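You operate a simulated robot arm through the tools that you are given. There is no shell and no other tool. Be economical: measure what you need, move in short steps, check, and stop when the job is done.

You are at the controls of a simulated two-armed robot. One attempt, no reset.

JOB
On the top of the kitting table, fold the flat blue rag in half, so that its two long edges meet.

Only the result counts: the job must be done as asked and must still hold three seconds after the hand-in. Knocking over, shifting, dropping, spilling or breaking anything else fails it. Flat cloth is picked up by pressing the open fingertips on it (5 to 10 N) and closing them slowly along it; thin cloth reads only 2 to 8 mm in the jaws.

ROBOT AND FRAMES
Two 7-joint arms with two-finger parallel grippers on one trunk, on a base that drives. Base frame: it is fixed to the floor where the robot stands at the start and does not move with it; the origin is under the middle of the robot, x ahead of it, y to its left, z up. Lengths are in m, angles in rad, forces in N, time in s.
The left shoulder is at the start at [0.07, 0.163, 1.07], the right one opposite. Places, roughly: top of the kitting table [0.6, -0.1, 0.8]. Payload 3.43 kg a hand.
The tool frame of a hand sits at the grasp point between the pads (the TCP): z along the fingers, y along the line on which they close. The tips reach 0.034 m beyond it. The gripper opens to 0.128 m. The fingers are 0.024 m wide and 0.012 m thick; the gripper's body (0.048 by 0.13 m) begins 0.096 m behind the TCP.
Orientation is that of the tool frame in the base frame, as a unit quaternion [w, x, y, z]. With the fingers straight down and closing along the base's y, the tool's x points along the base's -x, its y along +y and its z along -z.

CONTROLS
- The arms move only by the tool play_rows. It takes "left_rows", "right_rows" or both (then of equal length, played together; a hand with none holds still); each is a list of rows, each an object (a shift or turn left out is 0, a gripper value left out holds the last) with "fingers": the finger opening in m, from 0 to 0.128; "slide": the shift along the tool's x, y, z in m, a list of three; "rotation": the turn, a rotation vector about the tool's x, y, z in rad, a list of three. In form: [{"fingers": fingers, "slide": [x, y, z], "rotation": [ax, ay, az]}, ...]. A call has 1 to 8 rows; each row is the pose to reach, as a shift and turn from the pose commanded when the call began, along the tool's axes at that moment. Each row takes 0.2 s and may step no farther than 0.05 m and 0.15 rad from the row before; otherwise, or with a gripper value out of range, the whole call is refused. Where a pose cannot be reached the arm comes as near as it can. A force on the tool above 40 N (or 10 N above the force at the start of the call, whichever is more), or a blocked arm, ends the call early, and 0.2 s more pass. The fingers move at their own pace (about 0.153 m/s each) and stop on an object; they squeeze with about 22 N. The grip force told is the motor's: it shows also when the fingers shut on nothing. Time passes only in rows, and 0.2 s behind the last, so rows that repeat a pose let the fingers close. The reply holds the time, the measured pose of the TCP, the force on the tool along the base axes, the opening and the grip force, in the units named above and with some noise, with the torque about the TCP (base axes, N m) and any sound that the robot's microphone picked up.
- Cameras (640 x 400 px; columns grow to the right, rows downward): "scene" is now at [0.1301, -0.0191, 1.2858]; the picture's right is [-0.23, -0.97, 0.00], its down [-0.67, 0.16, -0.73] and it looks along [0.71, -0.17, -0.69] (base axes); focal length 220 px, centre (320, 200). "left" rides on the left gripper at [0.076, 0.011, -0.16] in its tool frame; the picture's right is [-0.15, 0.99, 0.00], its down [-0.88, -0.13, -0.46] and it looks along [-0.45, -0.07, 0.89] (tool axes); focal length 234 px, centre (320, 200). "right" rides on the right gripper at [0.076, -0.011, -0.16] in its tool frame; the picture's right is [0.15, 0.99, 0.00], its down [-0.88, 0.13, -0.46] and it looks along [-0.45, 0.07, 0.89] (tool axes); focal length 234 px, centre (320, 200). There is no depth. A picture from a camera that has moved, and an enlarged one, comes with that camera's place and axes in the base frame and with its lens.
- get_image(camera): a new picture of that camera. It takes no simulated time.
- lift_body(by): slides the trunk up (or, below 0, down) by that many m; the arms and the scene camera ride with it, the base frame stays. It gives what a move gives, with no picture.
- drive_base(legs): drives the robot by 1 to 6 legs, each [ahead, left, turn to the left] in m, m and rad, along the robot's own axes; the way and the turn of a leg run together, so that a leg with both is an arc; at most 1.5 m and 3.142 rad a leg. The arms and the cameras ride along, it lands a little off, and it stops where it bumps. It gives what a move gives.
- pan_tilt(pan, tilt): turns the head with the scene camera to pan (to the left, within 1.501 rad either way) and tilt (down, from -0.506 to 1.204), counted from straight ahead of the robot. It gives what a move gives.
- inspect(camera, box): a new picture of the part [left, top, right, bottom] of that camera's present view, enlarged. It takes no simulated time.
- hand_in(): hands the job in; it is judged then, once.

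Work in short steps. Places have to be worked out from the pictures, the camera data and where the tool is seen: move nearer, look again, correct. Check each grasp and each placing, and mend what went wrong. You have 120 turns and 108 pictures in all, those below and enlarged ones among them. Open the grippers and draw the arms clear of the work before you hand the job in, unless the task says otherwise; then end with one line.

The tools are called after "Request:" by a JSON object that holds its "op" and its "data". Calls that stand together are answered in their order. play_rows: Moves the arms, as the interface text tells. Its arguments: {"type":"object","properties":{"left_rows":{"type":"array","items":{"type":"object","properties":{"fingers":{"type":"number"},"slide":{"type":"array","items":{"type":"number"}},"rotation":{"type":"array","items":{"type":"number"}}}}},"right_rows":{"type":"array","items":{"type":"object","properties":{"fingers":{"type":"number"},"slide":{"type":"array","items":{"type":"number"}},"rotation":{"type":"array","items":{"type":"number"}}}}}},"required":[]} The other tools are called the same way: lift_body (by) slides the trunk up or down; drive_base (legs) drives the base; pan_tilt (pan, tilt) turns the head that bears the scene camera; get_image (camera) takes a picture; inspect (camera, box) takes an enlarged picture of a part of a camera's view; hand_in () hands the job in.

At the start:

```text
time_s: 0.0
left_tcp_pos: [0.4582, 0.2455, 1.0439]
left_ee_rot: [0.0, 0.0, 1.0, 0.0]
left_ft_force: [-0.2, 0.6, -1.4]
left_moment: [0.0, -0.02, -0.02]
left_width: 0.1279
left_grip_force: 0.1
right_tcp_pos: [0.4582, -0.2463, 1.0423]
right_ee_rot: [0.001, 0.0, 1.0, 0.0]
right_ft_force: [-0.1, -0.1, 0.1]
right_moment: [-0.05, -0.01, 0.03]
right_width: 0.1279
right_grip_force: 0.1
trunk travel left (down, up): [-0.55, 0.39]
robot x, y, heading: [0.0022, -0.004, 0.001]
head pan, tilt: [-0.234, 0.759]
```

scene: 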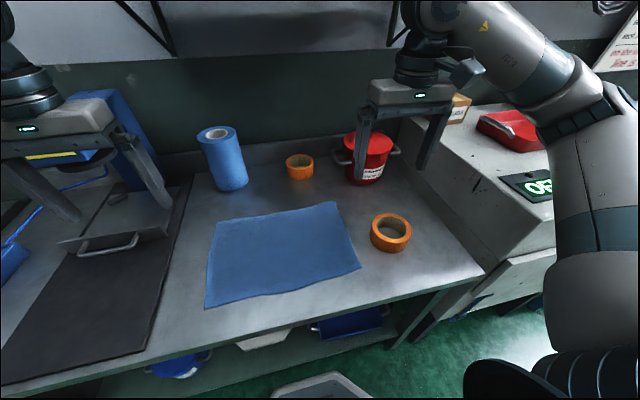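
right: 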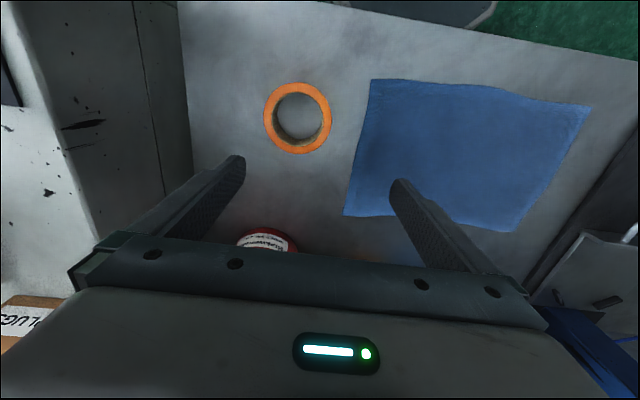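
left: 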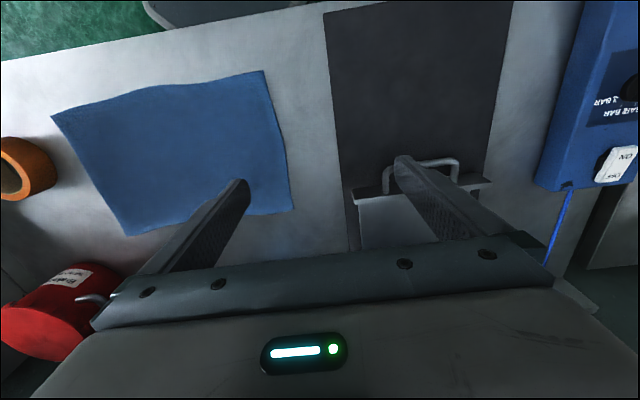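

The rag lies at about x 0.39–0.66, y −0.20–0.20, with its long edges along y. I plan to pick up the far long edge with both hands and fold it towards the robot. First I back off 0.12 m to give the hands room near the robot.

Request:
{"op": "drive_base", "data": {"legs": [[-0.12, 0, 0]]}}

Request:
{"op": "pan_tilt", "data": {"pan": 0, "tilt": 0.75}}

Request:
{"op": "get_image", "data": {"camera": "scene"}}

```text
time_s: 1.2
left_tcp_pos: [0.3373, 0.247, 1.0441]
left_ee_rot: [0.0, -0.001, 1.0, 0.0]
left_ft_force: [-0.2, -0.3, -0.1]
left_moment: [-0.02, -0.01, 0.01]
left_width: 0.1279
left_grip_force: 0.0
right_tcp_pos: [0.3393, -0.247, 1.0416]
right_ee_rot: [0.0, 0.0, 1.0, 0.0]
right_ft_force: [-0.7, -0.2, 0.9]
right_moment: [0.01, -0.03, 0.01]
right_width: 0.1279
right_grip_force: 0.1
trunk travel left (down, up): [-0.55, 0.39]
robot x, y, heading: [-0.1229, 0.0041, 0.004]
head pan, tilt: [-0.234, 0.759]
```

```text
time_s: 2.0
left_tcp_pos: [0.3387, 0.2471, 1.043]
left_ee_rot: [0.0, 0.0, 1.0, 0.0]
left_ft_force: [0.8, -0.4, -0.5]
left_moment: [0.0, -0.01, -0.02]
left_width: 0.1278
left_grip_force: 0.1
right_tcp_pos: [0.3398, -0.2459, 1.0424]
right_ee_rot: [0.0, 0.0, 1.0, 0.0]
right_ft_force: [-0.3, 0.2, -0.5]
right_moment: [0.01, 0.01, 0.0]
right_width: 0.1279
right_grip_force: 0.0
trunk travel left (down, up): [-0.55, 0.39]
robot x, y, heading: [-0.1192, -0.0009, 0.001]
head pan, tilt: [0.0, 0.75]
```

```text
104 pictures are left
camera scene: at [0.0125, 0.0, 1.2865], right [0.0, -1.0, 0.0], down [-0.68, 0.0, -0.73], along [0.73, 0.0, -0.68], focal length 220 px, centre (320, 200)
```

scene: 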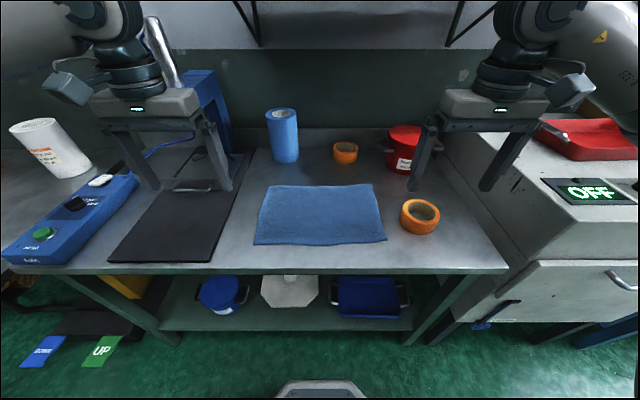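

The rag corners come out at about (0.66, ±0.20) on the far side and (0.40, ±0.197) on the near side. I move both hands above the far part for a closer look with the wrist cameras.

Request:
{"op": "play_rows", "data": {"left_rows": [{"fingers": 0.05, "slide": [-0.035, -0.01, 0.017]}, {"slide": [-0.07, -0.02, 0.035]}, {"slide": [-0.105, -0.03, 0.053]}, {"slide": [-0.14, -0.04, 0.07]}, {"slide": [-0.175, -0.05, 0.088]}, {"slide": [-0.21, -0.06, 0.106]}, {"slide": [-0.242, -0.069, 0.123]}], "right_rows": [{"fingers": 0.05, "slide": [-0.035, 0.01, 0.017]}, {"slide": [-0.07, 0.02, 0.035]}, {"slide": [-0.105, 0.03, 0.053]}, {"slide": [-0.14, 0.04, 0.07]}, {"slide": [-0.175, 0.05, 0.088]}, {"slide": [-0.21, 0.06, 0.106]}, {"slide": [-0.242, 0.069, 0.123]}]}}

Request:
{"op": "get_image", "data": {"camera": "left"}}

Request:
{"op": "get_image", "data": {"camera": "right"}}

```text
time_s: 3.6
left_tcp_pos: [0.5816, 0.1797, 0.9183]
left_ee_rot: [0.0, -0.002, 1.0, 0.0]
left_ft_force: [0.9, -0.4, -0.5]
left_moment: [0.01, 0.03, -0.02]
left_width: 0.0499
left_grip_force: 0.0
right_tcp_pos: [0.5834, -0.176, 0.9157]
right_ee_rot: [-0.001, -0.001, 1.0, 0.0]
right_ft_force: [0.3, -0.7, -0.9]
right_moment: [-0.05, 0.02, 0.0]
right_width: 0.05
right_grip_force: 0.0
trunk travel left (down, up): [-0.55, 0.39]
robot x, y, heading: [-0.1203, 0.0, 0.004]
head pan, tilt: [0.0, 0.75]
```

```text
103 pictures are left
camera left: at [0.5055, 0.1902, 1.0784], right [0.14, 0.99, 0.0], down [0.88, -0.13, 0.45], along [0.45, -0.07, -0.89], focal length 234 px, centre (320, 200)
```

left: 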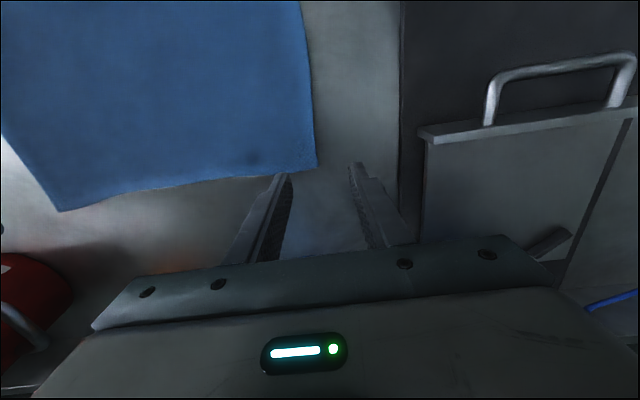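

```text
102 pictures are left
camera right: at [0.5072, -0.1869, 1.0755], right [-0.15, 0.99, 0.0], down [0.88, 0.13, 0.45], along [0.45, 0.07, -0.89], focal length 234 px, centre (320, 200)
```

right: 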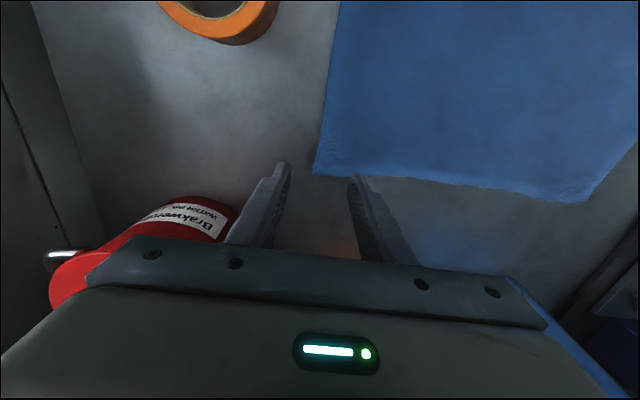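

Comparing the scene and wrist views puts the table top at z≈0.805. The rag is then about 0.354 × 0.24: far corners (0.597, 0.173) and (0.611, −0.178), near corners about (0.36, 0.175) and (0.371, −0.178). I lower both hands to just above the far edge.

Request:
{"op": "play_rows", "data": {"left_rows": [{"fingers": 0.045, "slide": [-0.002, -0.021, 0.0]}, {"slide": [-0.002, -0.042, 0.02]}, {"slide": [-0.002, -0.042, 0.045]}, {"slide": [-0.002, -0.042, 0.06]}, {"slide": [-0.002, -0.042, 0.067]}], "right_rows": [{"fingers": 0.045, "slide": [-0.006, 0.018, 0.0]}, {"slide": [-0.0126, 0.036, 0.02]}, {"slide": [-0.0126, 0.036, 0.045]}, {"slide": [-0.0126, 0.036, 0.06]}, {"slide": [-0.0126, 0.036, 0.066]}]}}

Request:
{"op": "get_image", "data": {"camera": "left"}}

Request:
{"op": "get_image", "data": {"camera": "right"}}

Request:
{"op": "inspect", "data": {"camera": "scene", "box": [220, 130, 420, 255]}}

```text
time_s: 4.8
left_tcp_pos: [0.583, 0.1383, 0.8526]
left_ee_rot: [0.0, -0.001, 1.0, -0.001]
left_ft_force: [-0.9, 0.5, -0.2]
left_moment: [-0.01, 0.03, 0.0]
left_width: 0.0451
left_grip_force: 0.0
right_tcp_pos: [0.5947, -0.1397, 0.8521]
right_ee_rot: [0.0, 0.001, 1.0, 0.0]
right_ft_force: [-0.4, -1.1, 0.1]
right_moment: [-0.03, 0.0, -0.03]
right_width: 0.0451
right_grip_force: 0.0
trunk travel left (down, up): [-0.55, 0.39]
robot x, y, heading: [-0.1161, -0.0026, 0.005]
head pan, tilt: [0.0, 0.75]
```

```text
101 pictures are left
camera left: at [0.507, 0.1483, 1.0122], right [0.14, 0.99, 0.0], down [0.88, -0.13, 0.46], along [0.45, -0.07, -0.89], focal length 234 px, centre (320, 200)
```

left: 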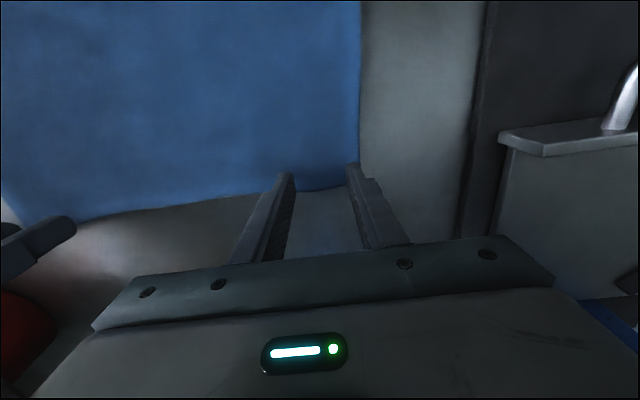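

```text
100 pictures are left
camera right: at [0.5177, -0.1515, 1.0119], right [-0.15, 0.99, 0.0], down [0.88, 0.13, 0.46], along [0.45, 0.07, -0.89], focal length 234 px, centre (320, 200)
```

right: 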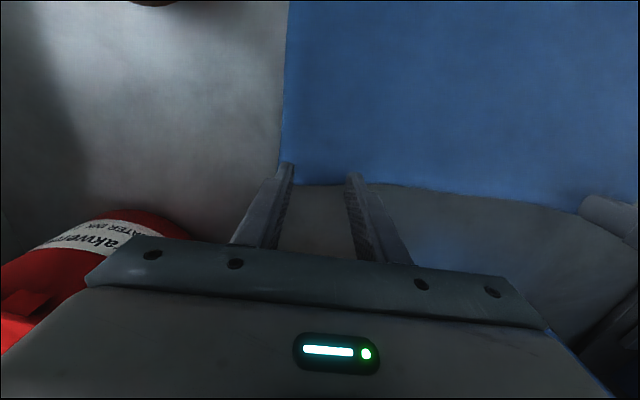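

```text
3.20 times, centred on (320, 192) of scene
camera zoom: at [0.0122, 0.0, 1.2866], right [0.0, -1.0, 0.0], down [-0.68, 0.0, -0.73], along [0.73, 0.0, -0.68], focal length 704 px, centre (320, 224)
```

zoom: 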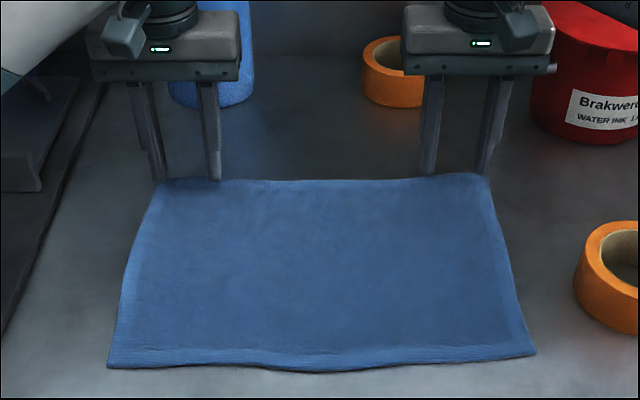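

Both hands are over the far edge, with the tips about 13 mm above the cloth. I shift each slightly inward and press down gently in small steps.

Request:
{"op": "play_rows", "data": {"left_rows": [{"fingers": 0.045, "slide": [0.0, -0.006, 0.003]}, {"slide": [0.0, -0.006, 0.006]}, {"slide": [0.0, -0.006, 0.009]}, {"slide": [0.0, -0.006, 0.012]}], "right_rows": [{"fingers": 0.045, "slide": [0.003, 0.006, 0.003]}, {"slide": [0.003, 0.006, 0.006]}, {"slide": [0.003, 0.006, 0.009]}, {"slide": [0.003, 0.006, 0.012]}]}}

```text
time_s: 5.8
left_tcp_pos: [0.5825, 0.1315, 0.8422]
left_ee_rot: [0.0, -0.001, 1.0, 0.0]
left_ft_force: [0.5, -0.8, -0.3]
left_moment: [-0.01, -0.01, -0.04]
left_width: 0.0452
left_grip_force: 0.1
right_tcp_pos: [0.5894, -0.1351, 0.8406]
right_ee_rot: [0.0, 0.0, 1.0, 0.001]
right_ft_force: [0.3, 0.1, 0.4]
right_moment: [0.01, -0.05, 0.02]
right_width: 0.045
right_grip_force: 0.0
trunk travel left (down, up): [-0.55, 0.39]
robot x, y, heading: [-0.1201, -0.0015, -0.001]
head pan, tilt: [0.0, 0.75]
```

There is no contact yet, so I keep going down in 1.5 mm steps.

Request:
{"op": "play_rows", "data": {"left_rows": [{"slide": [0.0, 0.0, 0.0015]}, {"slide": [0.0, 0.0, 0.003]}, {"slide": [0.0, 0.0, 0.0045]}], "right_rows": [{"slide": [0.0, 0.0, 0.0015]}, {"slide": [0.0, 0.0, 0.003]}, {"slide": [0.0, 0.0, 0.0045]}]}}

```text
time_s: 6.6
left_tcp_pos: [0.5828, 0.1315, 0.8371]
left_ee_rot: [0.0, 0.0, 1.0, 0.0]
left_ft_force: [1.4, 1.0, 5.5]
left_moment: [0.06, -0.01, -0.01]
left_width: 0.0449
left_grip_force: 0.0
right_tcp_pos: [0.59, -0.1351, 0.8371]
right_ee_rot: [0.001, 0.0, 1.0, 0.0]
right_ft_force: [2.1, -0.8, 7.0]
right_moment: [-0.04, -0.06, 0.01]
right_width: 0.0452
right_grip_force: 0.1
trunk travel left (down, up): [-0.55, 0.39]
robot x, y, heading: [-0.1195, -0.0019, -0.001]
head pan, tilt: [0.0, 0.75]
```

The contact forces are 5.5 N and 7 N, which is right for the grasp. I close the fingers slowly, pressing slightly further.

Request:
{"op": "play_rows", "data": {"left_rows": [{"fingers": 0.039, "slide": [0.0, 0.0, 0.0005]}, {"fingers": 0.033, "slide": [0.0, 0.0, 0.0005]}, {"fingers": 0.027, "slide": [0.0, 0.0, 0.0005]}, {"fingers": 0.021, "slide": [0.0, 0.0, 0.0005]}, {"fingers": 0.015, "slide": [0.0, 0.0, 0.0005]}, {"fingers": 0.009, "slide": [0.0, 0.0, 0.0005]}, {"fingers": 0.0, "slide": [0.0, 0.0, 0.0005]}, {"fingers": 0.0, "slide": [0.0, 0.0, 0.0005]}], "right_rows": [{"fingers": 0.039, "slide": [0.0, 0.0, 0.0]}, {"fingers": 0.033, "slide": [0.0, 0.0, 0.0]}, {"fingers": 0.027, "slide": [0.0, 0.0, 0.0]}, {"fingers": 0.021, "slide": [0.0, 0.0, 0.0]}, {"fingers": 0.015, "slide": [0.0, 0.0, 0.0]}, {"fingers": 0.009, "slide": [0.0, 0.0, 0.0]}, {"fingers": 0.0, "slide": [0.0, 0.0, 0.0]}, {"fingers": 0.0, "slide": [0.0, 0.0, 0.0]}]}}

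Request:
{"op": "inspect", "data": {"camera": "scene", "box": [220, 130, 420, 255]}}

```text
time_s: 8.4
left_tcp_pos: [0.5808, 0.1292, 0.837]
left_ee_rot: [0.001, 0.0, 1.0, 0.0]
left_ft_force: [0.3, -3.1, 8.6]
left_moment: [-0.13, -0.02, -0.02]
left_width: 0.0041
left_grip_force: 21.7
right_tcp_pos: [0.5884, -0.1334, 0.8367]
right_ee_rot: [0.001, -0.001, 1.0, 0.0]
right_ft_force: [-0.5, 4.0, 8.7]
right_moment: [0.07, 0.02, 0.0]
right_width: 0.0044
right_grip_force: 22.5
trunk travel left (down, up): [-0.55, 0.39]
robot x, y, heading: [-0.1209, 0.0008, 0.006]
head pan, tilt: [0.0, 0.75]
```

```text
3.20 times, centred on (320, 192) of scene
camera zoom: at [0.0102, 0.0, 1.2868], right [0.0, -1.0, 0.0], down [-0.68, 0.0, -0.73], along [0.73, 0.0, -0.68], focal length 704 px, centre (320, 224)
```

zoom: 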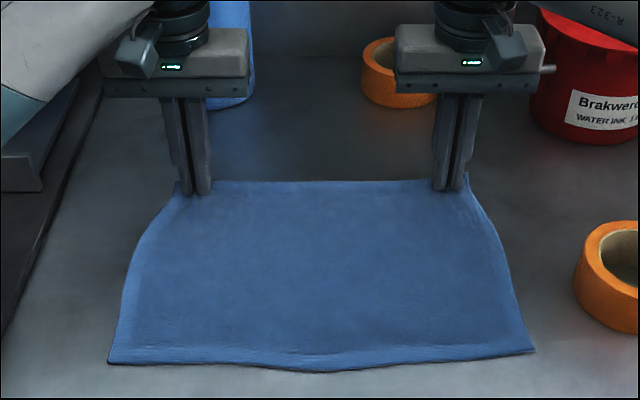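

Both hands hold cloth (4 mm in the jaws). I swing the edge up and over towards the robot in an arc, tilting the fingers forward as I go.

Request:
{"op": "play_rows", "data": {"left_rows": [{"slide": [0.002, 0, -0.02]}, {"slide": [0.008, 0, -0.039], "rotation": [0, -0.07, 0]}, {"slide": [0.017, 0, -0.057], "rotation": [0, -0.14, 0]}, {"slide": [0.03, 0, -0.072], "rotation": [0, -0.21, 0]}, {"slide": [0.045, 0, -0.085], "rotation": [0, -0.28, 0]}, {"slide": [0.063, 0, -0.094], "rotation": [0, -0.35, 0]}, {"slide": [0.082, 0, -0.1], "rotation": [0, -0.42, 0]}, {"slide": [0.102, 0, -0.102], "rotation": [0, -0.5, 0]}], "right_rows": [{"slide": [0.002, 0, -0.02]}, {"slide": [0.008, 0, -0.039], "rotation": [0, -0.07, 0]}, {"slide": [0.017, 0, -0.057], "rotation": [0, -0.14, 0]}, {"slide": [0.03, 0, -0.072], "rotation": [0, -0.21, 0]}, {"slide": [0.045, 0, -0.085], "rotation": [0, -0.28, 0]}, {"slide": [0.063, 0, -0.094], "rotation": [0, -0.35, 0]}, {"slide": [0.082, 0, -0.1], "rotation": [0, -0.42, 0]}, {"slide": [0.102, 0, -0.102], "rotation": [0, -0.5, 0]}]}}

Request:
{"op": "inspect", "data": {"camera": "scene", "box": [220, 130, 420, 255]}}

```text
time_s: 10.2
left_tcp_pos: [0.4794, 0.1287, 0.9384]
left_ee_rot: [0.249, -0.002, 0.969, 0.001]
left_ft_force: [-0.1, -2.8, 0.6]
left_moment: [-0.08, 0.0, -0.03]
left_width: 0.0037
left_grip_force: 21.4
right_tcp_pos: [0.4858, -0.1349, 0.9388]
right_ee_rot: [0.249, 0.0, 0.969, 0.001]
right_ft_force: [-0.3, 3.3, 0.8]
right_moment: [0.1, -0.01, 0.05]
right_width: 0.0041
right_grip_force: 21.8
trunk travel left (down, up): [-0.55, 0.39]
robot x, y, heading: [-0.1214, -0.0014, -0.003]
head pan, tilt: [0.0, 0.75]
```

```text
3.20 times, centred on (320, 192) of scene
camera zoom: at [0.0111, 0.0, 1.2867], right [0.0, -1.0, 0.0], down [-0.68, 0.0, -0.73], along [0.73, 0.0, -0.68], focal length 704 px, centre (320, 224)
```

zoom: 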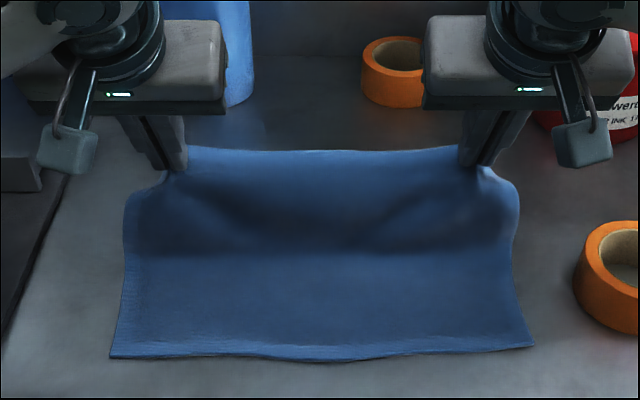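

The edge is up and the lower half hasn't moved. Now the second half of the arc, coming down over the near edge with more tilt.

Request:
{"op": "play_rows", "data": {"left_rows": [{"slide": [0.0185, 0, -0.0078], "rotation": [0, -0.06, 0]}, {"slide": [0.0381, 0, -0.0117], "rotation": [0, -0.12, 0]}, {"slide": [0.0582, 0, -0.0124], "rotation": [0, -0.18, 0]}, {"slide": [0.0776, 0, -0.0082], "rotation": [0, -0.24, 0]}, {"slide": [0.0962, 0, -0.0013], "rotation": [0, -0.3, 0]}, {"slide": [0.1127, 0, 0.0102], "rotation": [0, -0.37, 0]}], "right_rows": [{"slide": [0.0185, 0, -0.0078], "rotation": [0, -0.06, 0]}, {"slide": [0.0381, 0, -0.0117], "rotation": [0, -0.12, 0]}, {"slide": [0.0582, 0, -0.0124], "rotation": [0, -0.18, 0]}, {"slide": [0.0776, 0, -0.0082], "rotation": [0, -0.24, 0]}, {"slide": [0.0962, 0, -0.0013], "rotation": [0, -0.3, 0]}, {"slide": [0.1127, 0, 0.0102], "rotation": [0, -0.37, 0]}]}}

Request:
{"op": "inspect", "data": {"camera": "scene", "box": [220, 130, 420, 255]}}

```text
time_s: 11.6
left_tcp_pos: [0.4144, 0.1185, 0.8718]
left_ee_rot: [0.421, -0.001, 0.907, 0.001]
left_ft_force: [-0.3, -0.9, 0.1]
left_moment: [0.01, 0.04, 0.03]
left_width: 0.0037
left_grip_force: 22.0
left hand out of reach, approached as far as the arm can: row 5, 6
right_tcp_pos: [0.4184, -0.1248, 0.873]
right_ee_rot: [0.421, 0.0, 0.907, 0.0]
right_ft_force: [0.0, 0.0, 0.3]
right_moment: [-0.04, 0.04, 0.02]
right_width: 0.0041
right_grip_force: 22.1
right hand out of reach, approached as far as the arm can: row 5, 6
trunk travel left (down, up): [-0.55, 0.39]
robot x, y, heading: [-0.1215, -0.0, -0.001]
head pan, tilt: [0.0, 0.75]
```

```text
3.20 times, centred on (320, 192) of scene
camera zoom: at [0.0127, 0.0001, 1.2866], right [0.0, -1.0, 0.0], down [-0.68, 0.0, -0.73], along [0.73, 0.0, -0.68], focal length 704 px, centre (320, 224)
```

zoom: 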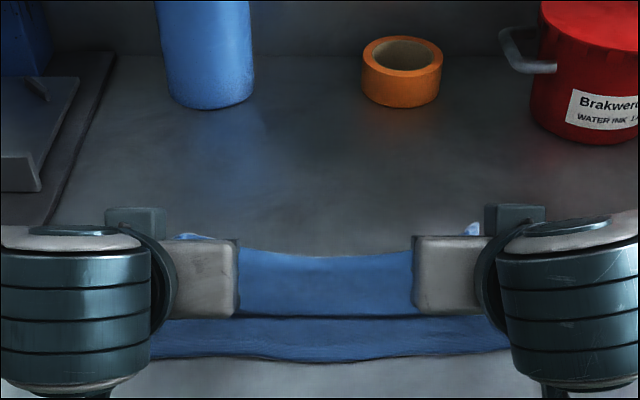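

The arms can't fold any closer to the body, but they still hold the cloth with the right tilt. Driving the base back carries the held edge rigidly on to x≈0.38.

Request:
{"op": "drive_base", "data": {"legs": [[-0.036, 0, 0]]}}

Request:
{"op": "get_image", "data": {"camera": "left"}}

Request:
{"op": "get_image", "data": {"camera": "right"}}

```text
time_s: 12.5
left_tcp_pos: [0.3774, 0.1186, 0.8736]
left_ee_rot: [0.421, -0.001, 0.907, 0.001]
left_ft_force: [0.8, 0.3, -0.2]
left_moment: [0.02, 0.02, 0.01]
left_width: 0.0039
left_grip_force: 22.1
right_tcp_pos: [0.381, -0.1245, 0.872]
right_ee_rot: [0.422, 0.0, 0.907, 0.0]
right_ft_force: [-0.8, -0.1, 0.7]
right_moment: [-0.02, 0.01, 0.03]
right_width: 0.0039
right_grip_force: 21.8
trunk travel left (down, up): [-0.55, 0.39]
robot x, y, heading: [-0.1508, 0.0017, 0.001]
head pan, tilt: [0.0, 0.75]
```

```text
95 pictures are left
camera left: at [0.207, 0.1296, 0.9178], right [0.09, 0.99, 0.11], down [0.22, -0.13, 0.97], along [0.97, -0.06, -0.23], focal length 234 px, centre (320, 200)
```

left: 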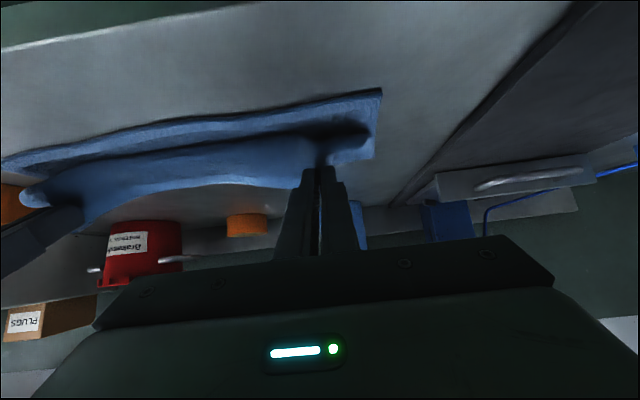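

```text
94 pictures are left
camera right: at [0.21, -0.1366, 0.9182], right [-0.1, 0.99, -0.11], down [0.22, 0.13, 0.97], along [0.97, 0.07, -0.23], focal length 234 px, centre (320, 200)
```

right: 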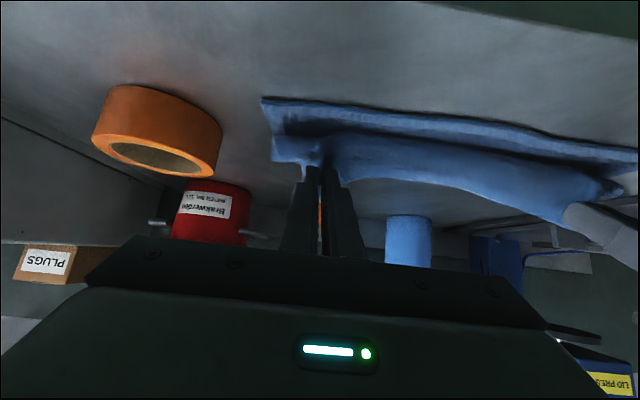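

The held edge sags a little between the hands because they came in by 1 cm. I try spreading them back outward with a small move.

Request:
{"op": "play_rows", "data": {"left_rows": [{"slide": [0, 0.005, 0]}, {"slide": [0, 0.01, 0]}], "right_rows": [{"slide": [0, -0.005, 0]}, {"slide": [0, -0.009, 0]}]}}

```text
time_s: 13.1
left_tcp_pos: [0.3822, 0.1274, 0.8721]
left_ee_rot: [0.421, 0.0, 0.907, 0.0]
left_ft_force: [-0.4, -0.6, -0.8]
left_moment: [-0.02, 0.01, -0.02]
left_width: 0.0039
left_grip_force: 21.9
left hand out of reach, approached as far as the arm can: row 2
right_tcp_pos: [0.3852, -0.1332, 0.872]
right_ee_rot: [0.421, 0.0, 0.907, 0.0]
right_ft_force: [-0.4, 1.0, 0.3]
right_moment: [0.03, -0.03, 0.03]
right_width: 0.004
right_grip_force: 22.3
right hand out of reach, approached as far as the arm can: row 2
trunk travel left (down, up): [-0.55, 0.39]
robot x, y, heading: [-0.1519, 0.0007, 0.002]
head pan, tilt: [0.0, 0.75]
```

The spread is restored. The pinch is at the tips, about 26 mm ahead of the TCP because of the tilt, so I drive back about 35 mm more and then lower the trunk.

Request:
{"op": "drive_base", "data": {"legs": [[-0.035, 0, 0]]}}

Request:
{"op": "lift_body", "data": {"by": -0.025}}

Request:
{"op": "get_image", "data": {"camera": "left"}}

Request:
{"op": "get_image", "data": {"camera": "right"}}

Request:
{"op": "get_image", "data": {"camera": "scene"}}

```text
time_s: 13.9
left_tcp_pos: [0.3475, 0.1283, 0.872]
left_ee_rot: [0.422, -0.001, 0.907, 0.001]
left_ft_force: [0.1, -1.2, -0.6]
left_moment: [0.03, -0.02, 0.04]
left_width: 0.0042
left_grip_force: 21.7
right_tcp_pos: [0.3491, -0.1339, 0.8728]
right_ee_rot: [0.421, 0.0, 0.907, 0.0]
right_ft_force: [0.2, 0.5, 0.4]
right_moment: [0.02, -0.03, 0.04]
right_width: 0.0041
right_grip_force: 21.7
trunk travel left (down, up): [-0.55, 0.39]
robot x, y, heading: [-0.1902, -0.0015, 0.001]
head pan, tilt: [0.0, 0.75]
```

```text
time_s: 14.6
left_tcp_pos: [0.348, 0.1265, 0.8475]
left_ee_rot: [0.42, 0.0, 0.907, 0.0]
left_ft_force: [0.3, -0.8, -0.1]
left_moment: [-0.03, 0.03, -0.03]
left_width: 0.0039
left_grip_force: 22.5
right_tcp_pos: [0.3507, -0.1327, 0.8472]
right_ee_rot: [0.42, 0.0, 0.907, 0.001]
right_ft_force: [0.4, 2.1, 0.4]
right_moment: [0.04, 0.01, 0.04]
right_width: 0.0042
right_grip_force: 21.7
trunk travel left (down, up): [-0.525, 0.415]
robot x, y, heading: [-0.1915, -0.002, -0.004]
head pan, tilt: [0.0, 0.75]
```

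```text
93 pictures are left
camera left: at [0.1763, 0.1376, 0.8922], right [0.09, 0.99, 0.11], down [0.22, -0.13, 0.97], along [0.97, -0.06, -0.23], focal length 234 px, centre (320, 200)
```

left: 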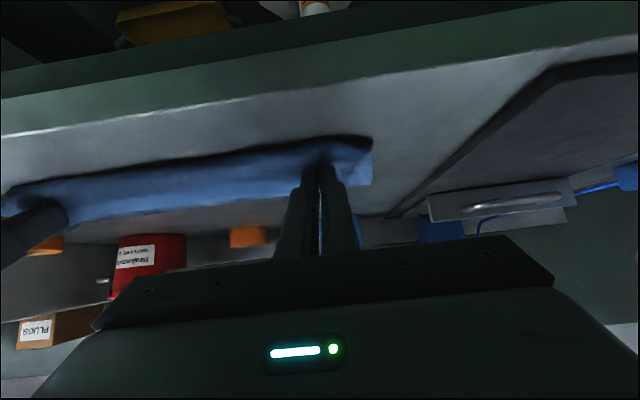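

```text
92 pictures are left
camera right: at [0.179, -0.1448, 0.8929], right [-0.09, 0.99, -0.11], down [0.22, 0.13, 0.97], along [0.97, 0.07, -0.23], focal length 234 px, centre (320, 200)
```

right: 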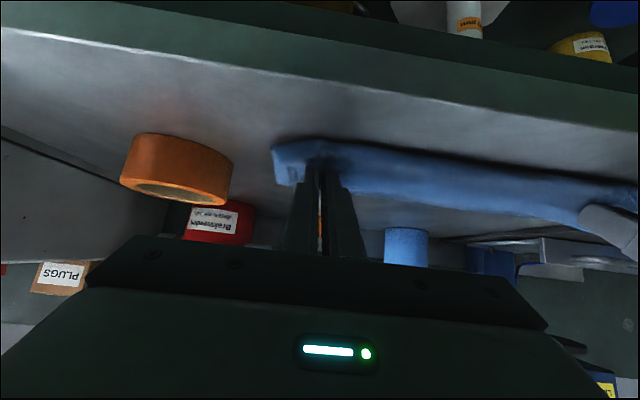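

```text
91 pictures are left
camera scene: at [-0.0576, 0.0, 1.2616], right [0.0, -1.0, 0.0], down [-0.68, 0.0, -0.73], along [0.73, 0.0, -0.68], focal length 220 px, centre (320, 200)
```

scene: 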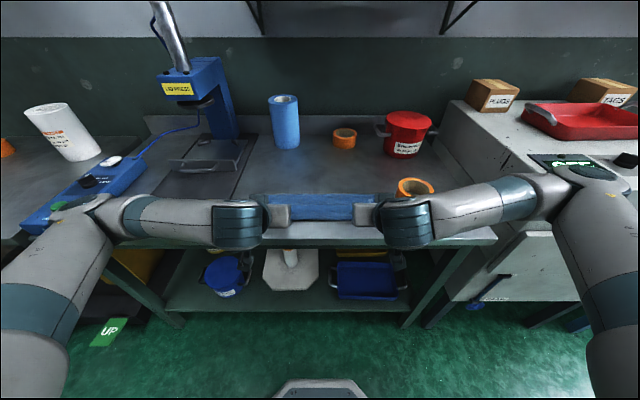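

The held edge now lies over the near edge with the tips about 1 cm above the table. I lower the last bit and open the fingers slightly.

Request:
{"op": "lift_body", "data": {"by": -0.009}}

Request:
{"op": "inspect", "data": {"camera": "left", "box": [200, 80, 440, 230]}}

Request:
{"op": "inspect", "data": {"camera": "right", "box": [200, 80, 440, 230]}}

```text
time_s: 15.2
left_tcp_pos: [0.3463, 0.1291, 0.8394]
left_ee_rot: [0.421, -0.002, 0.907, 0.002]
left_ft_force: [0.0, -2.7, 4.1]
left_moment: [-0.06, -0.09, -0.03]
left_width: 0.0037
left_grip_force: 22.3
right_tcp_pos: [0.3508, -0.1344, 0.8396]
right_ee_rot: [0.422, 0.0, 0.907, 0.0]
right_ft_force: [0.6, 2.2, 2.6]
right_moment: [0.01, -0.07, 0.07]
right_width: 0.0042
right_grip_force: 21.6
trunk travel left (down, up): [-0.516, 0.424]
robot x, y, heading: [-0.1893, 0.0004, 0.001]
head pan, tilt: [0.0, 0.75]
```

```text
2.67 times, centred on (320, 155) of left
camera zoom: at [0.1759, 0.1376, 0.8837], right [0.09, 0.99, 0.11], down [0.22, -0.13, 0.97], along [0.97, -0.06, -0.23], focal length 624 px, centre (320, 320)
```

zoom: 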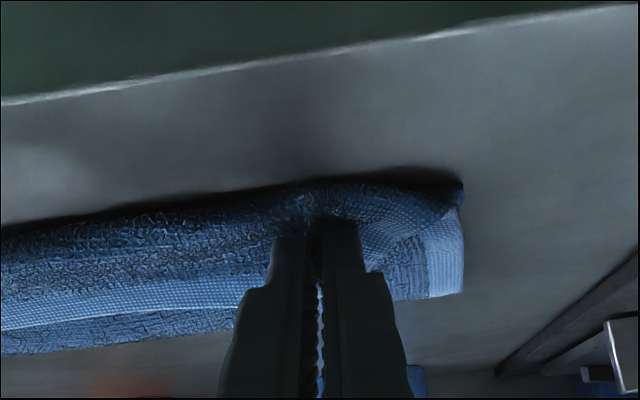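

```text
2.67 times, centred on (320, 155) of right
camera zoom: at [0.1785, -0.1447, 0.8843], right [-0.09, 0.99, -0.11], down [0.22, 0.13, 0.97], along [0.97, 0.07, -0.23], focal length 624 px, centre (320, 320)
```

zoom: 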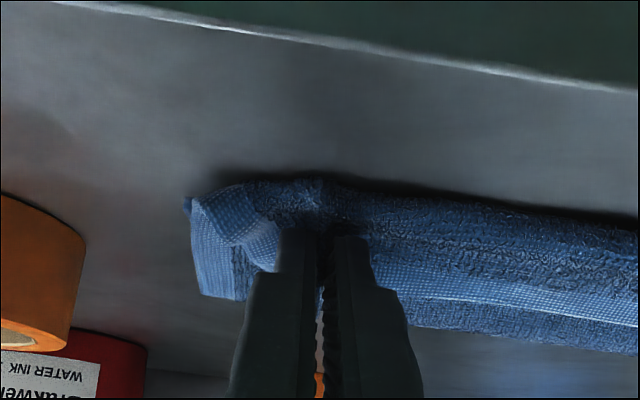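

The tips touch lightly (about 3–4 N). I open the fingers slowly to release the edge.

Request:
{"op": "play_rows", "data": {"left_rows": [{"fingers": 0.012}, {"fingers": 0.02}, {"fingers": 0.03}, {"fingers": 0.04}, {"fingers": 0.04}], "right_rows": [{"fingers": 0.012}, {"fingers": 0.02}, {"fingers": 0.03}, {"fingers": 0.04}, {"fingers": 0.04}]}}

Request:
{"op": "get_image", "data": {"camera": "left"}}

Request:
{"op": "get_image", "data": {"camera": "right"}}

```text
time_s: 16.4
left_tcp_pos: [0.3472, 0.128, 0.8386]
left_ee_rot: [0.42, -0.001, 0.907, 0.001]
left_ft_force: [-0.8, -0.3, 3.8]
left_moment: [-0.04, -0.05, 0.01]
left_width: 0.038
left_grip_force: 0.1
right_tcp_pos: [0.3496, -0.1339, 0.8397]
right_ee_rot: [0.421, -0.001, 0.907, 0.001]
right_ft_force: [-0.3, 0.5, 2.9]
right_moment: [-0.02, -0.04, 0.02]
right_width: 0.0385
right_grip_force: 0.0
trunk travel left (down, up): [-0.516, 0.424]
robot x, y, heading: [-0.1884, 0.0031, 0.0]
head pan, tilt: [0.0, 0.75]
```

```text
88 pictures are left
camera left: at [0.1758, 0.1376, 0.8833], right [0.09, 0.99, 0.11], down [0.22, -0.13, 0.97], along [0.97, -0.06, -0.23], focal length 234 px, centre (320, 200)
```

left: 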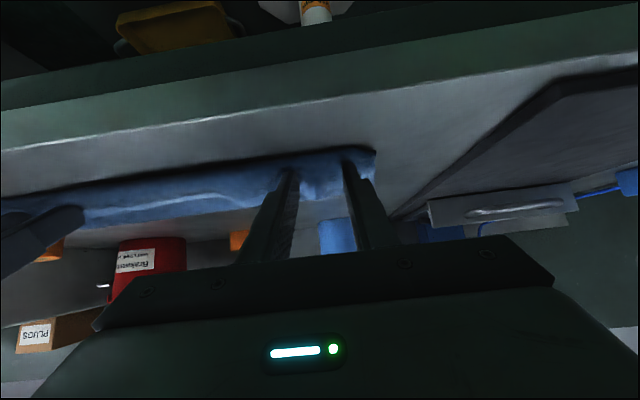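

```text
87 pictures are left
camera right: at [0.1784, -0.1449, 0.884], right [-0.09, 0.99, -0.11], down [0.22, 0.13, 0.97], along [0.97, 0.07, -0.23], focal length 234 px, centre (320, 200)
```

right: 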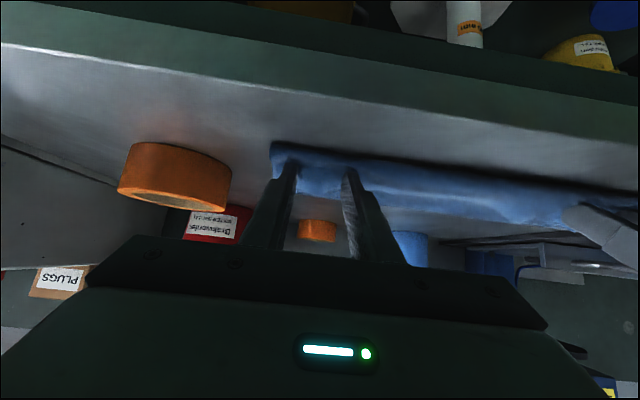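

The cloth is released. I raise the trunk to clear the hands and look at the fold.

Request:
{"op": "lift_body", "data": {"by": 0.15}}

Request:
{"op": "drive_base", "data": {"legs": [[-0.12, 0, 0]]}}

Request:
{"op": "get_image", "data": {"camera": "left"}}

Request:
{"op": "inspect", "data": {"camera": "scene", "box": [220, 130, 420, 255]}}

```text
time_s: 18.2
left_tcp_pos: [0.3471, 0.127, 0.9877]
left_ee_rot: [0.42, -0.002, 0.907, 0.001]
left_ft_force: [0.3, 0.3, 0.3]
left_moment: [-0.01, -0.01, 0.02]
left_width: 0.0401
left_grip_force: 0.1
right_tcp_pos: [0.3511, -0.1331, 0.9873]
right_ee_rot: [0.42, 0.0, 0.907, 0.0]
right_ft_force: [-0.9, 0.1, -0.1]
right_moment: [0.01, 0.01, 0.03]
right_width: 0.0399
right_grip_force: 0.1
trunk travel left (down, up): [-0.666, 0.274]
robot x, y, heading: [-0.1919, -0.0026, 0.001]
head pan, tilt: [0.0, 0.75]
```

```text
time_s: 19.4
left_tcp_pos: [0.2254, 0.1273, 0.988]
left_ee_rot: [0.42, -0.001, 0.908, 0.001]
left_ft_force: [0.0, 0.5, 0.3]
left_moment: [0.0, 0.0, -0.01]
left_width: 0.0398
left_grip_force: 0.1
right_tcp_pos: [0.2288, -0.1341, 0.9885]
right_ee_rot: [0.42, 0.0, 0.907, -0.001]
right_ft_force: [-0.4, -0.3, 0.8]
right_moment: [0.02, -0.01, 0.03]
right_width: 0.0399
right_grip_force: 0.0
trunk travel left (down, up): [-0.666, 0.274]
robot x, y, heading: [-0.3124, -0.0014, 0.002]
head pan, tilt: [0.0, 0.75]
```

```text
86 pictures are left
camera left: at [0.0549, 0.1373, 1.033], right [0.09, 0.99, 0.11], down [0.22, -0.13, 0.97], along [0.97, -0.06, -0.23], focal length 234 px, centre (320, 200)
```

left: 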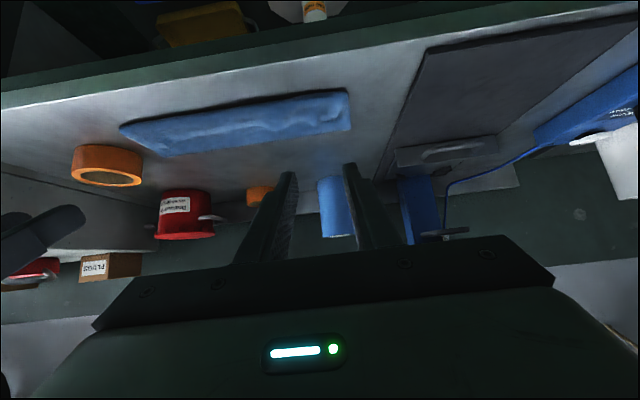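

```text
3.20 times, centred on (320, 192) of scene
camera zoom: at [-0.1791, -0.0001, 1.4025], right [0.0, -1.0, 0.0], down [-0.68, 0.0, -0.73], along [0.73, 0.0, -0.68], focal length 704 px, centre (320, 224)
```

zoom: 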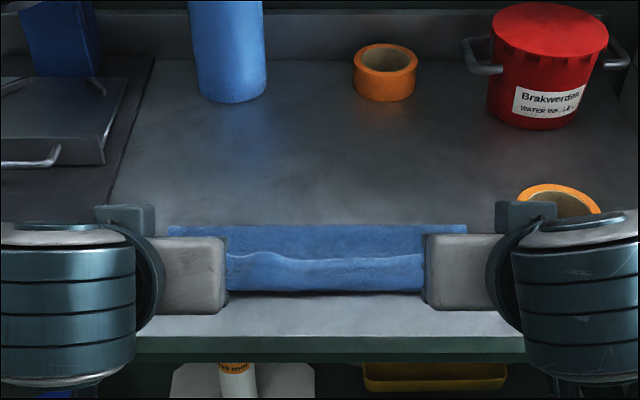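

The fold is made, but the top edge is curled back, as expected. I spread the hands and set them upright again for a clear view.

Request:
{"op": "play_rows", "data": {"left_rows": [{"slide": [0, 0.02, 0], "rotation": [0, 0.11, 0]}, {"slide": [-0.01, 0.04, -0.01], "rotation": [0, 0.22, 0]}, {"slide": [-0.02, 0.06, -0.02], "rotation": [0, 0.33, 0]}, {"slide": [-0.03, 0.08, -0.03], "rotation": [0, 0.44, 0]}, {"slide": [-0.04, 0.1, -0.03], "rotation": [0, 0.55, 0]}, {"slide": [-0.05, 0.12, -0.03], "rotation": [0, 0.66, 0]}, {"slide": [-0.06, 0.14, -0.03], "rotation": [0, 0.77, 0]}, {"slide": [-0.06, 0.14, -0.03], "rotation": [0, 0.87, 0]}], "right_rows": [{"slide": [0, -0.02, 0], "rotation": [0, 0.11, 0]}, {"slide": [-0.01, -0.04, -0.01], "rotation": [0, 0.22, 0]}, {"slide": [-0.02, -0.06, -0.02], "rotation": [0, 0.33, 0]}, {"slide": [-0.03, -0.08, -0.03], "rotation": [0, 0.44, 0]}, {"slide": [-0.04, -0.1, -0.03], "rotation": [0, 0.55, 0]}, {"slide": [-0.05, -0.12, -0.03], "rotation": [0, 0.66, 0]}, {"slide": [-0.06, -0.14, -0.03], "rotation": [0, 0.77, 0]}, {"slide": [-0.06, -0.14, -0.03], "rotation": [0, 0.87, 0]}]}}

Request:
{"op": "inspect", "data": {"camera": "scene", "box": [240, 160, 400, 260]}}

```text
time_s: 21.2
left_tcp_pos: [0.2434, 0.2672, 1.0525]
left_ee_rot: [-0.002, -0.001, 1.0, 0.0]
left_ft_force: [0.5, 0.4, 0.7]
left_moment: [0.01, 0.06, 0.03]
left_width: 0.0398
left_grip_force: 0.1
right_tcp_pos: [0.2462, -0.2754, 1.0518]
right_ee_rot: [-0.002, 0.0, 1.0, 0.0]
right_ft_force: [0.6, 0.1, 0.0]
right_moment: [-0.01, 0.03, 0.0]
right_width: 0.0398
right_grip_force: 0.2
trunk travel left (down, up): [-0.666, 0.274]
robot x, y, heading: [-0.3127, -0.0023, -0.001]
head pan, tilt: [0.0, 0.75]
```

```text
4.00 times, centred on (320, 210) of scene
camera zoom: at [-0.1775, -0.0001, 1.4023], right [0.0, -1.0, 0.0], down [-0.68, 0.0, -0.73], along [0.73, 0.0, -0.68], focal length 880 px, centre (320, 160)
```

zoom: 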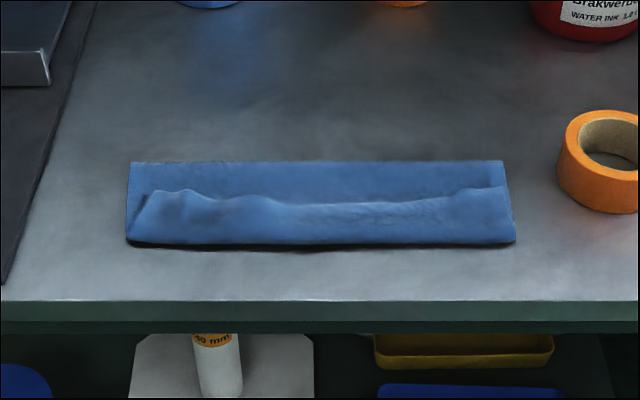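

The fold line is near x≈0.46, the near crease near x≈0.35, and the top edge is curled back about 3 cm. I zoom in on both ends to see how the layers lie.

Request:
{"op": "inspect", "data": {"camera": "scene", "box": [265, 190, 321, 225]}}

Request:
{"op": "inspect", "data": {"camera": "scene", "box": [319, 190, 375, 225]}}

Request:
{"op": "get_image", "data": {"camera": "left"}}

Request:
{"op": "get_image", "data": {"camera": "right"}}

```text
11.43 times, centred on (293, 208) of scene
camera zoom: at [-0.1775, -0.0001, 1.4023], right [0.0, -1.0, 0.0], down [-0.68, 0.0, -0.73], along [0.73, 0.0, -0.68], focal length 2516 px, centre (629, 114)
```

zoom: 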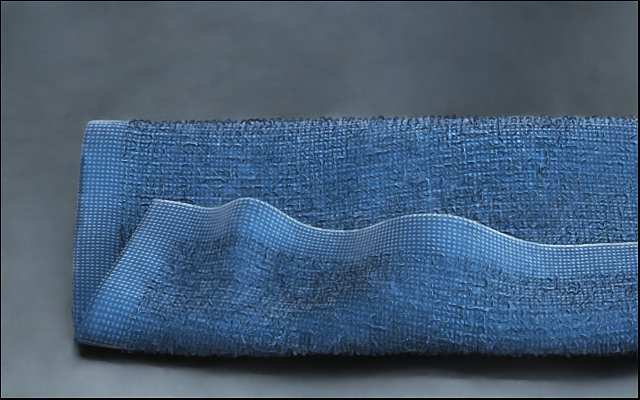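

```text
11.43 times, centred on (347, 208) of scene
camera zoom: at [-0.1775, -0.0001, 1.4023], right [0.0, -1.0, 0.0], down [-0.68, 0.0, -0.73], along [0.73, 0.0, -0.68], focal length 2516 px, centre (11, 114)
```

zoom: 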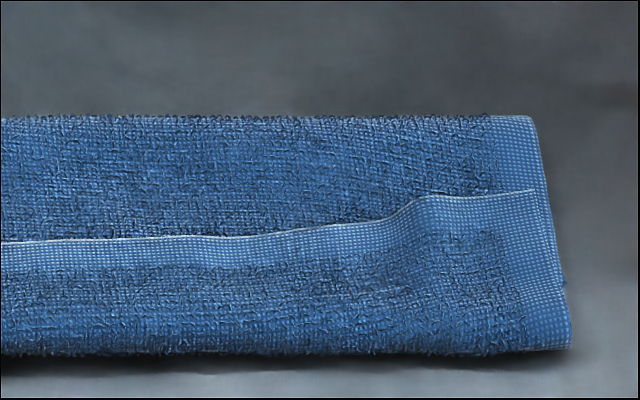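

```text
81 pictures are left
camera left: at [0.1677, 0.2772, 1.2124], right [0.14, 0.99, 0.0], down [0.88, -0.13, 0.45], along [0.45, -0.07, -0.89], focal length 234 px, centre (320, 200)
```

left: 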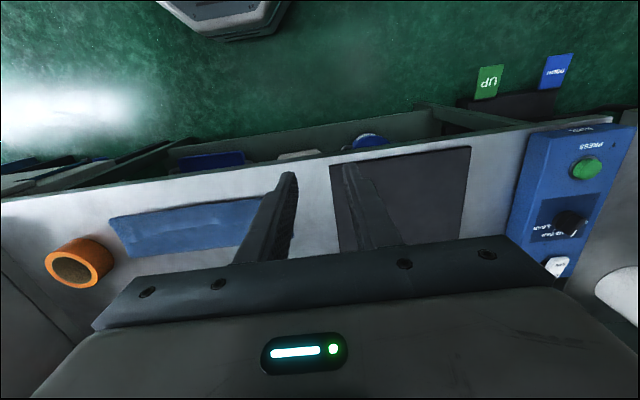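

```text
80 pictures are left
camera right: at [0.1704, -0.2861, 1.2124], right [-0.15, 0.99, 0.0], down [0.88, 0.13, 0.45], along [0.45, 0.07, -0.89], focal length 234 px, centre (320, 200)
```

right: 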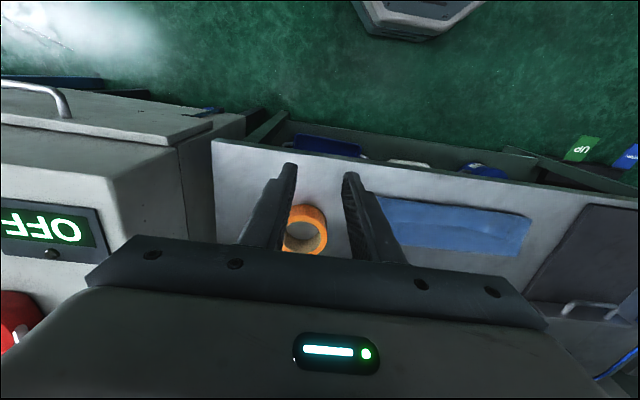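

The top layer is too long: I pulled slightly too far before lowering, and the strip curled. I'll regrasp the curled edge with the fingers tilted back towards the robot. That leaves enough rotation later to flip the strip over fully. First I drive forward 0.06 m and pose the hands above the strip.

Request:
{"op": "drive_base", "data": {"legs": [[0.06, 0, 0]]}}

Request:
{"op": "play_rows", "data": {"left_rows": [{"fingers": 0.04, "slide": [-0.014, -0.023, 0.015], "rotation": [0, 0.1, 0]}, {"slide": [-0.028, -0.046, 0.03], "rotation": [0, 0.2, 0]}, {"slide": [-0.042, -0.069, 0.045], "rotation": [0, 0.3, 0]}, {"slide": [-0.056, -0.092, 0.06], "rotation": [0, 0.4, 0]}, {"slide": [-0.07, -0.115, 0.075], "rotation": [0, 0.5, 0]}, {"slide": [-0.085, -0.137, 0.09], "rotation": [0, 0.6, 0]}], "right_rows": [{"fingers": 0.04, "slide": [-0.014, 0.023, 0.015], "rotation": [0, 0.1, 0]}, {"slide": [-0.028, 0.046, 0.03], "rotation": [0, 0.2, 0]}, {"slide": [-0.042, 0.069, 0.045], "rotation": [0, 0.3, 0]}, {"slide": [-0.056, 0.092, 0.06], "rotation": [0, 0.4, 0]}, {"slide": [-0.07, 0.115, 0.075], "rotation": [0, 0.5, 0]}, {"slide": [-0.085, 0.143, 0.09], "rotation": [0, 0.6, 0]}]}}

Request:
{"op": "get_image", "data": {"camera": "left"}}

Request:
{"op": "get_image", "data": {"camera": "right"}}

Request:
{"op": "inspect", "data": {"camera": "scene", "box": [240, 140, 400, 240]}}

```text
time_s: 22.2
left_tcp_pos: [0.3012, 0.266, 1.0544]
left_ee_rot: [-0.001, -0.001, 1.0, 0.0]
left_ft_force: [0.5, 0.2, 0.0]
left_moment: [0.04, -0.01, -0.02]
left_width: 0.0399
left_grip_force: 0.0
right_tcp_pos: [0.3041, -0.2743, 1.0533]
right_ee_rot: [-0.001, 0.001, 1.0, 0.0]
right_ft_force: [0.6, 0.2, -0.6]
right_moment: [0.02, 0.04, 0.0]
right_width: 0.0402
right_grip_force: 0.1
trunk travel left (down, up): [-0.666, 0.274]
robot x, y, heading: [-0.2522, 0.0002, -0.001]
head pan, tilt: [0.0, 0.75]
```

```text
time_s: 23.6
left_tcp_pos: [0.3902, 0.1279, 0.9607]
left_ee_rot: [-0.298, -0.001, 0.955, 0.0]
left_ft_force: [0.3, -1.2, -0.9]
left_moment: [-0.03, 0.04, 0.02]
left_width: 0.04
left_grip_force: 0.0
right_tcp_pos: [0.3949, -0.1311, 0.9617]
right_ee_rot: [-0.298, 0.0, 0.954, -0.001]
right_ft_force: [-0.6, -0.7, -0.8]
right_moment: [0.01, 0.07, -0.02]
right_width: 0.0399
right_grip_force: 0.1
trunk travel left (down, up): [-0.666, 0.274]
robot x, y, heading: [-0.2556, 0.0015, -0.0]
head pan, tilt: [0.0, 0.75]
```

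```text
79 pictures are left
camera left: at [0.4171, 0.1396, 1.1359], right [0.12, 0.99, -0.08], down [0.98, -0.13, -0.13], along [-0.13, -0.07, -0.99], focal length 234 px, centre (320, 200)
```

left: 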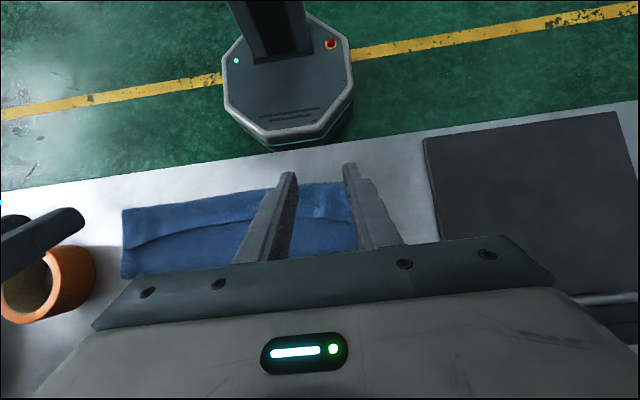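

```text
78 pictures are left
camera right: at [0.4213, -0.1416, 1.1359], right [-0.12, 0.99, 0.08], down [0.98, 0.13, -0.13], along [-0.14, 0.07, -0.99], focal length 234 px, centre (320, 200)
```

right: 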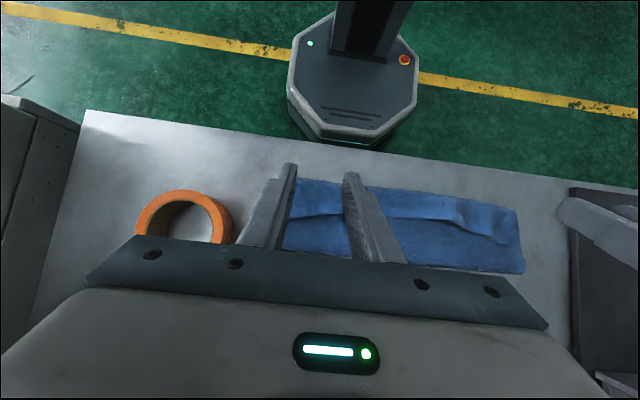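

```text
4.00 times, centred on (320, 190) of scene
camera zoom: at [-0.1172, 0.0006, 1.4023], right [0.0, -1.0, 0.0], down [-0.68, 0.0, -0.73], along [0.73, 0.0, -0.68], focal length 880 px, centre (320, 240)
```

zoom: 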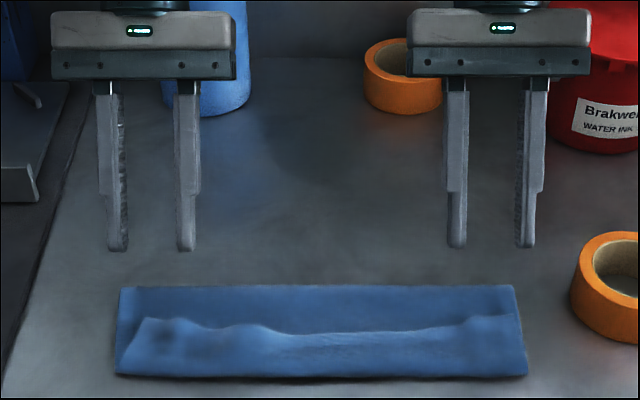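

The wrist cameras now look almost straight down, so I zoom in to place the strip edge.

Request:
{"op": "inspect", "data": {"camera": "left", "box": [110, 150, 382, 320]}}

Request:
{"op": "inspect", "data": {"camera": "right", "box": [260, 150, 532, 320]}}

```text
2.35 times, centred on (246, 235) of left
camera zoom: at [0.4171, 0.1396, 1.1359], right [0.12, 0.99, -0.08], down [0.98, -0.13, -0.13], along [-0.13, -0.07, -0.99], focal length 551 px, centre (494, 118)
```

zoom: 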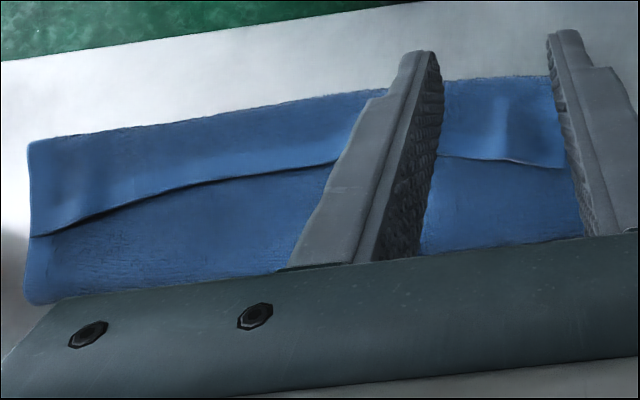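

```text
2.35 times, centred on (396, 235) of right
camera zoom: at [0.4213, -0.1416, 1.1359], right [-0.12, 0.99, 0.08], down [0.98, 0.13, -0.13], along [-0.14, 0.07, -0.99], focal length 551 px, centre (141, 118)
```

zoom: 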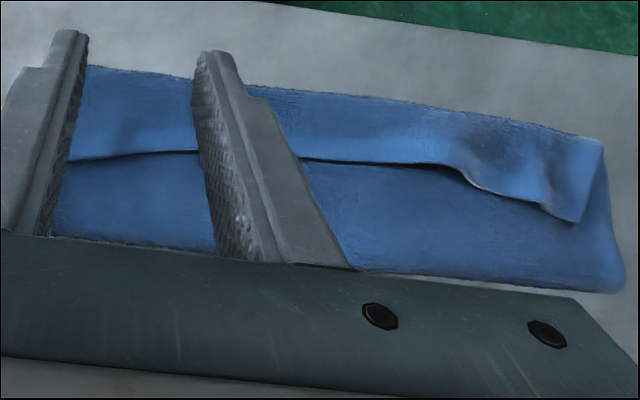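

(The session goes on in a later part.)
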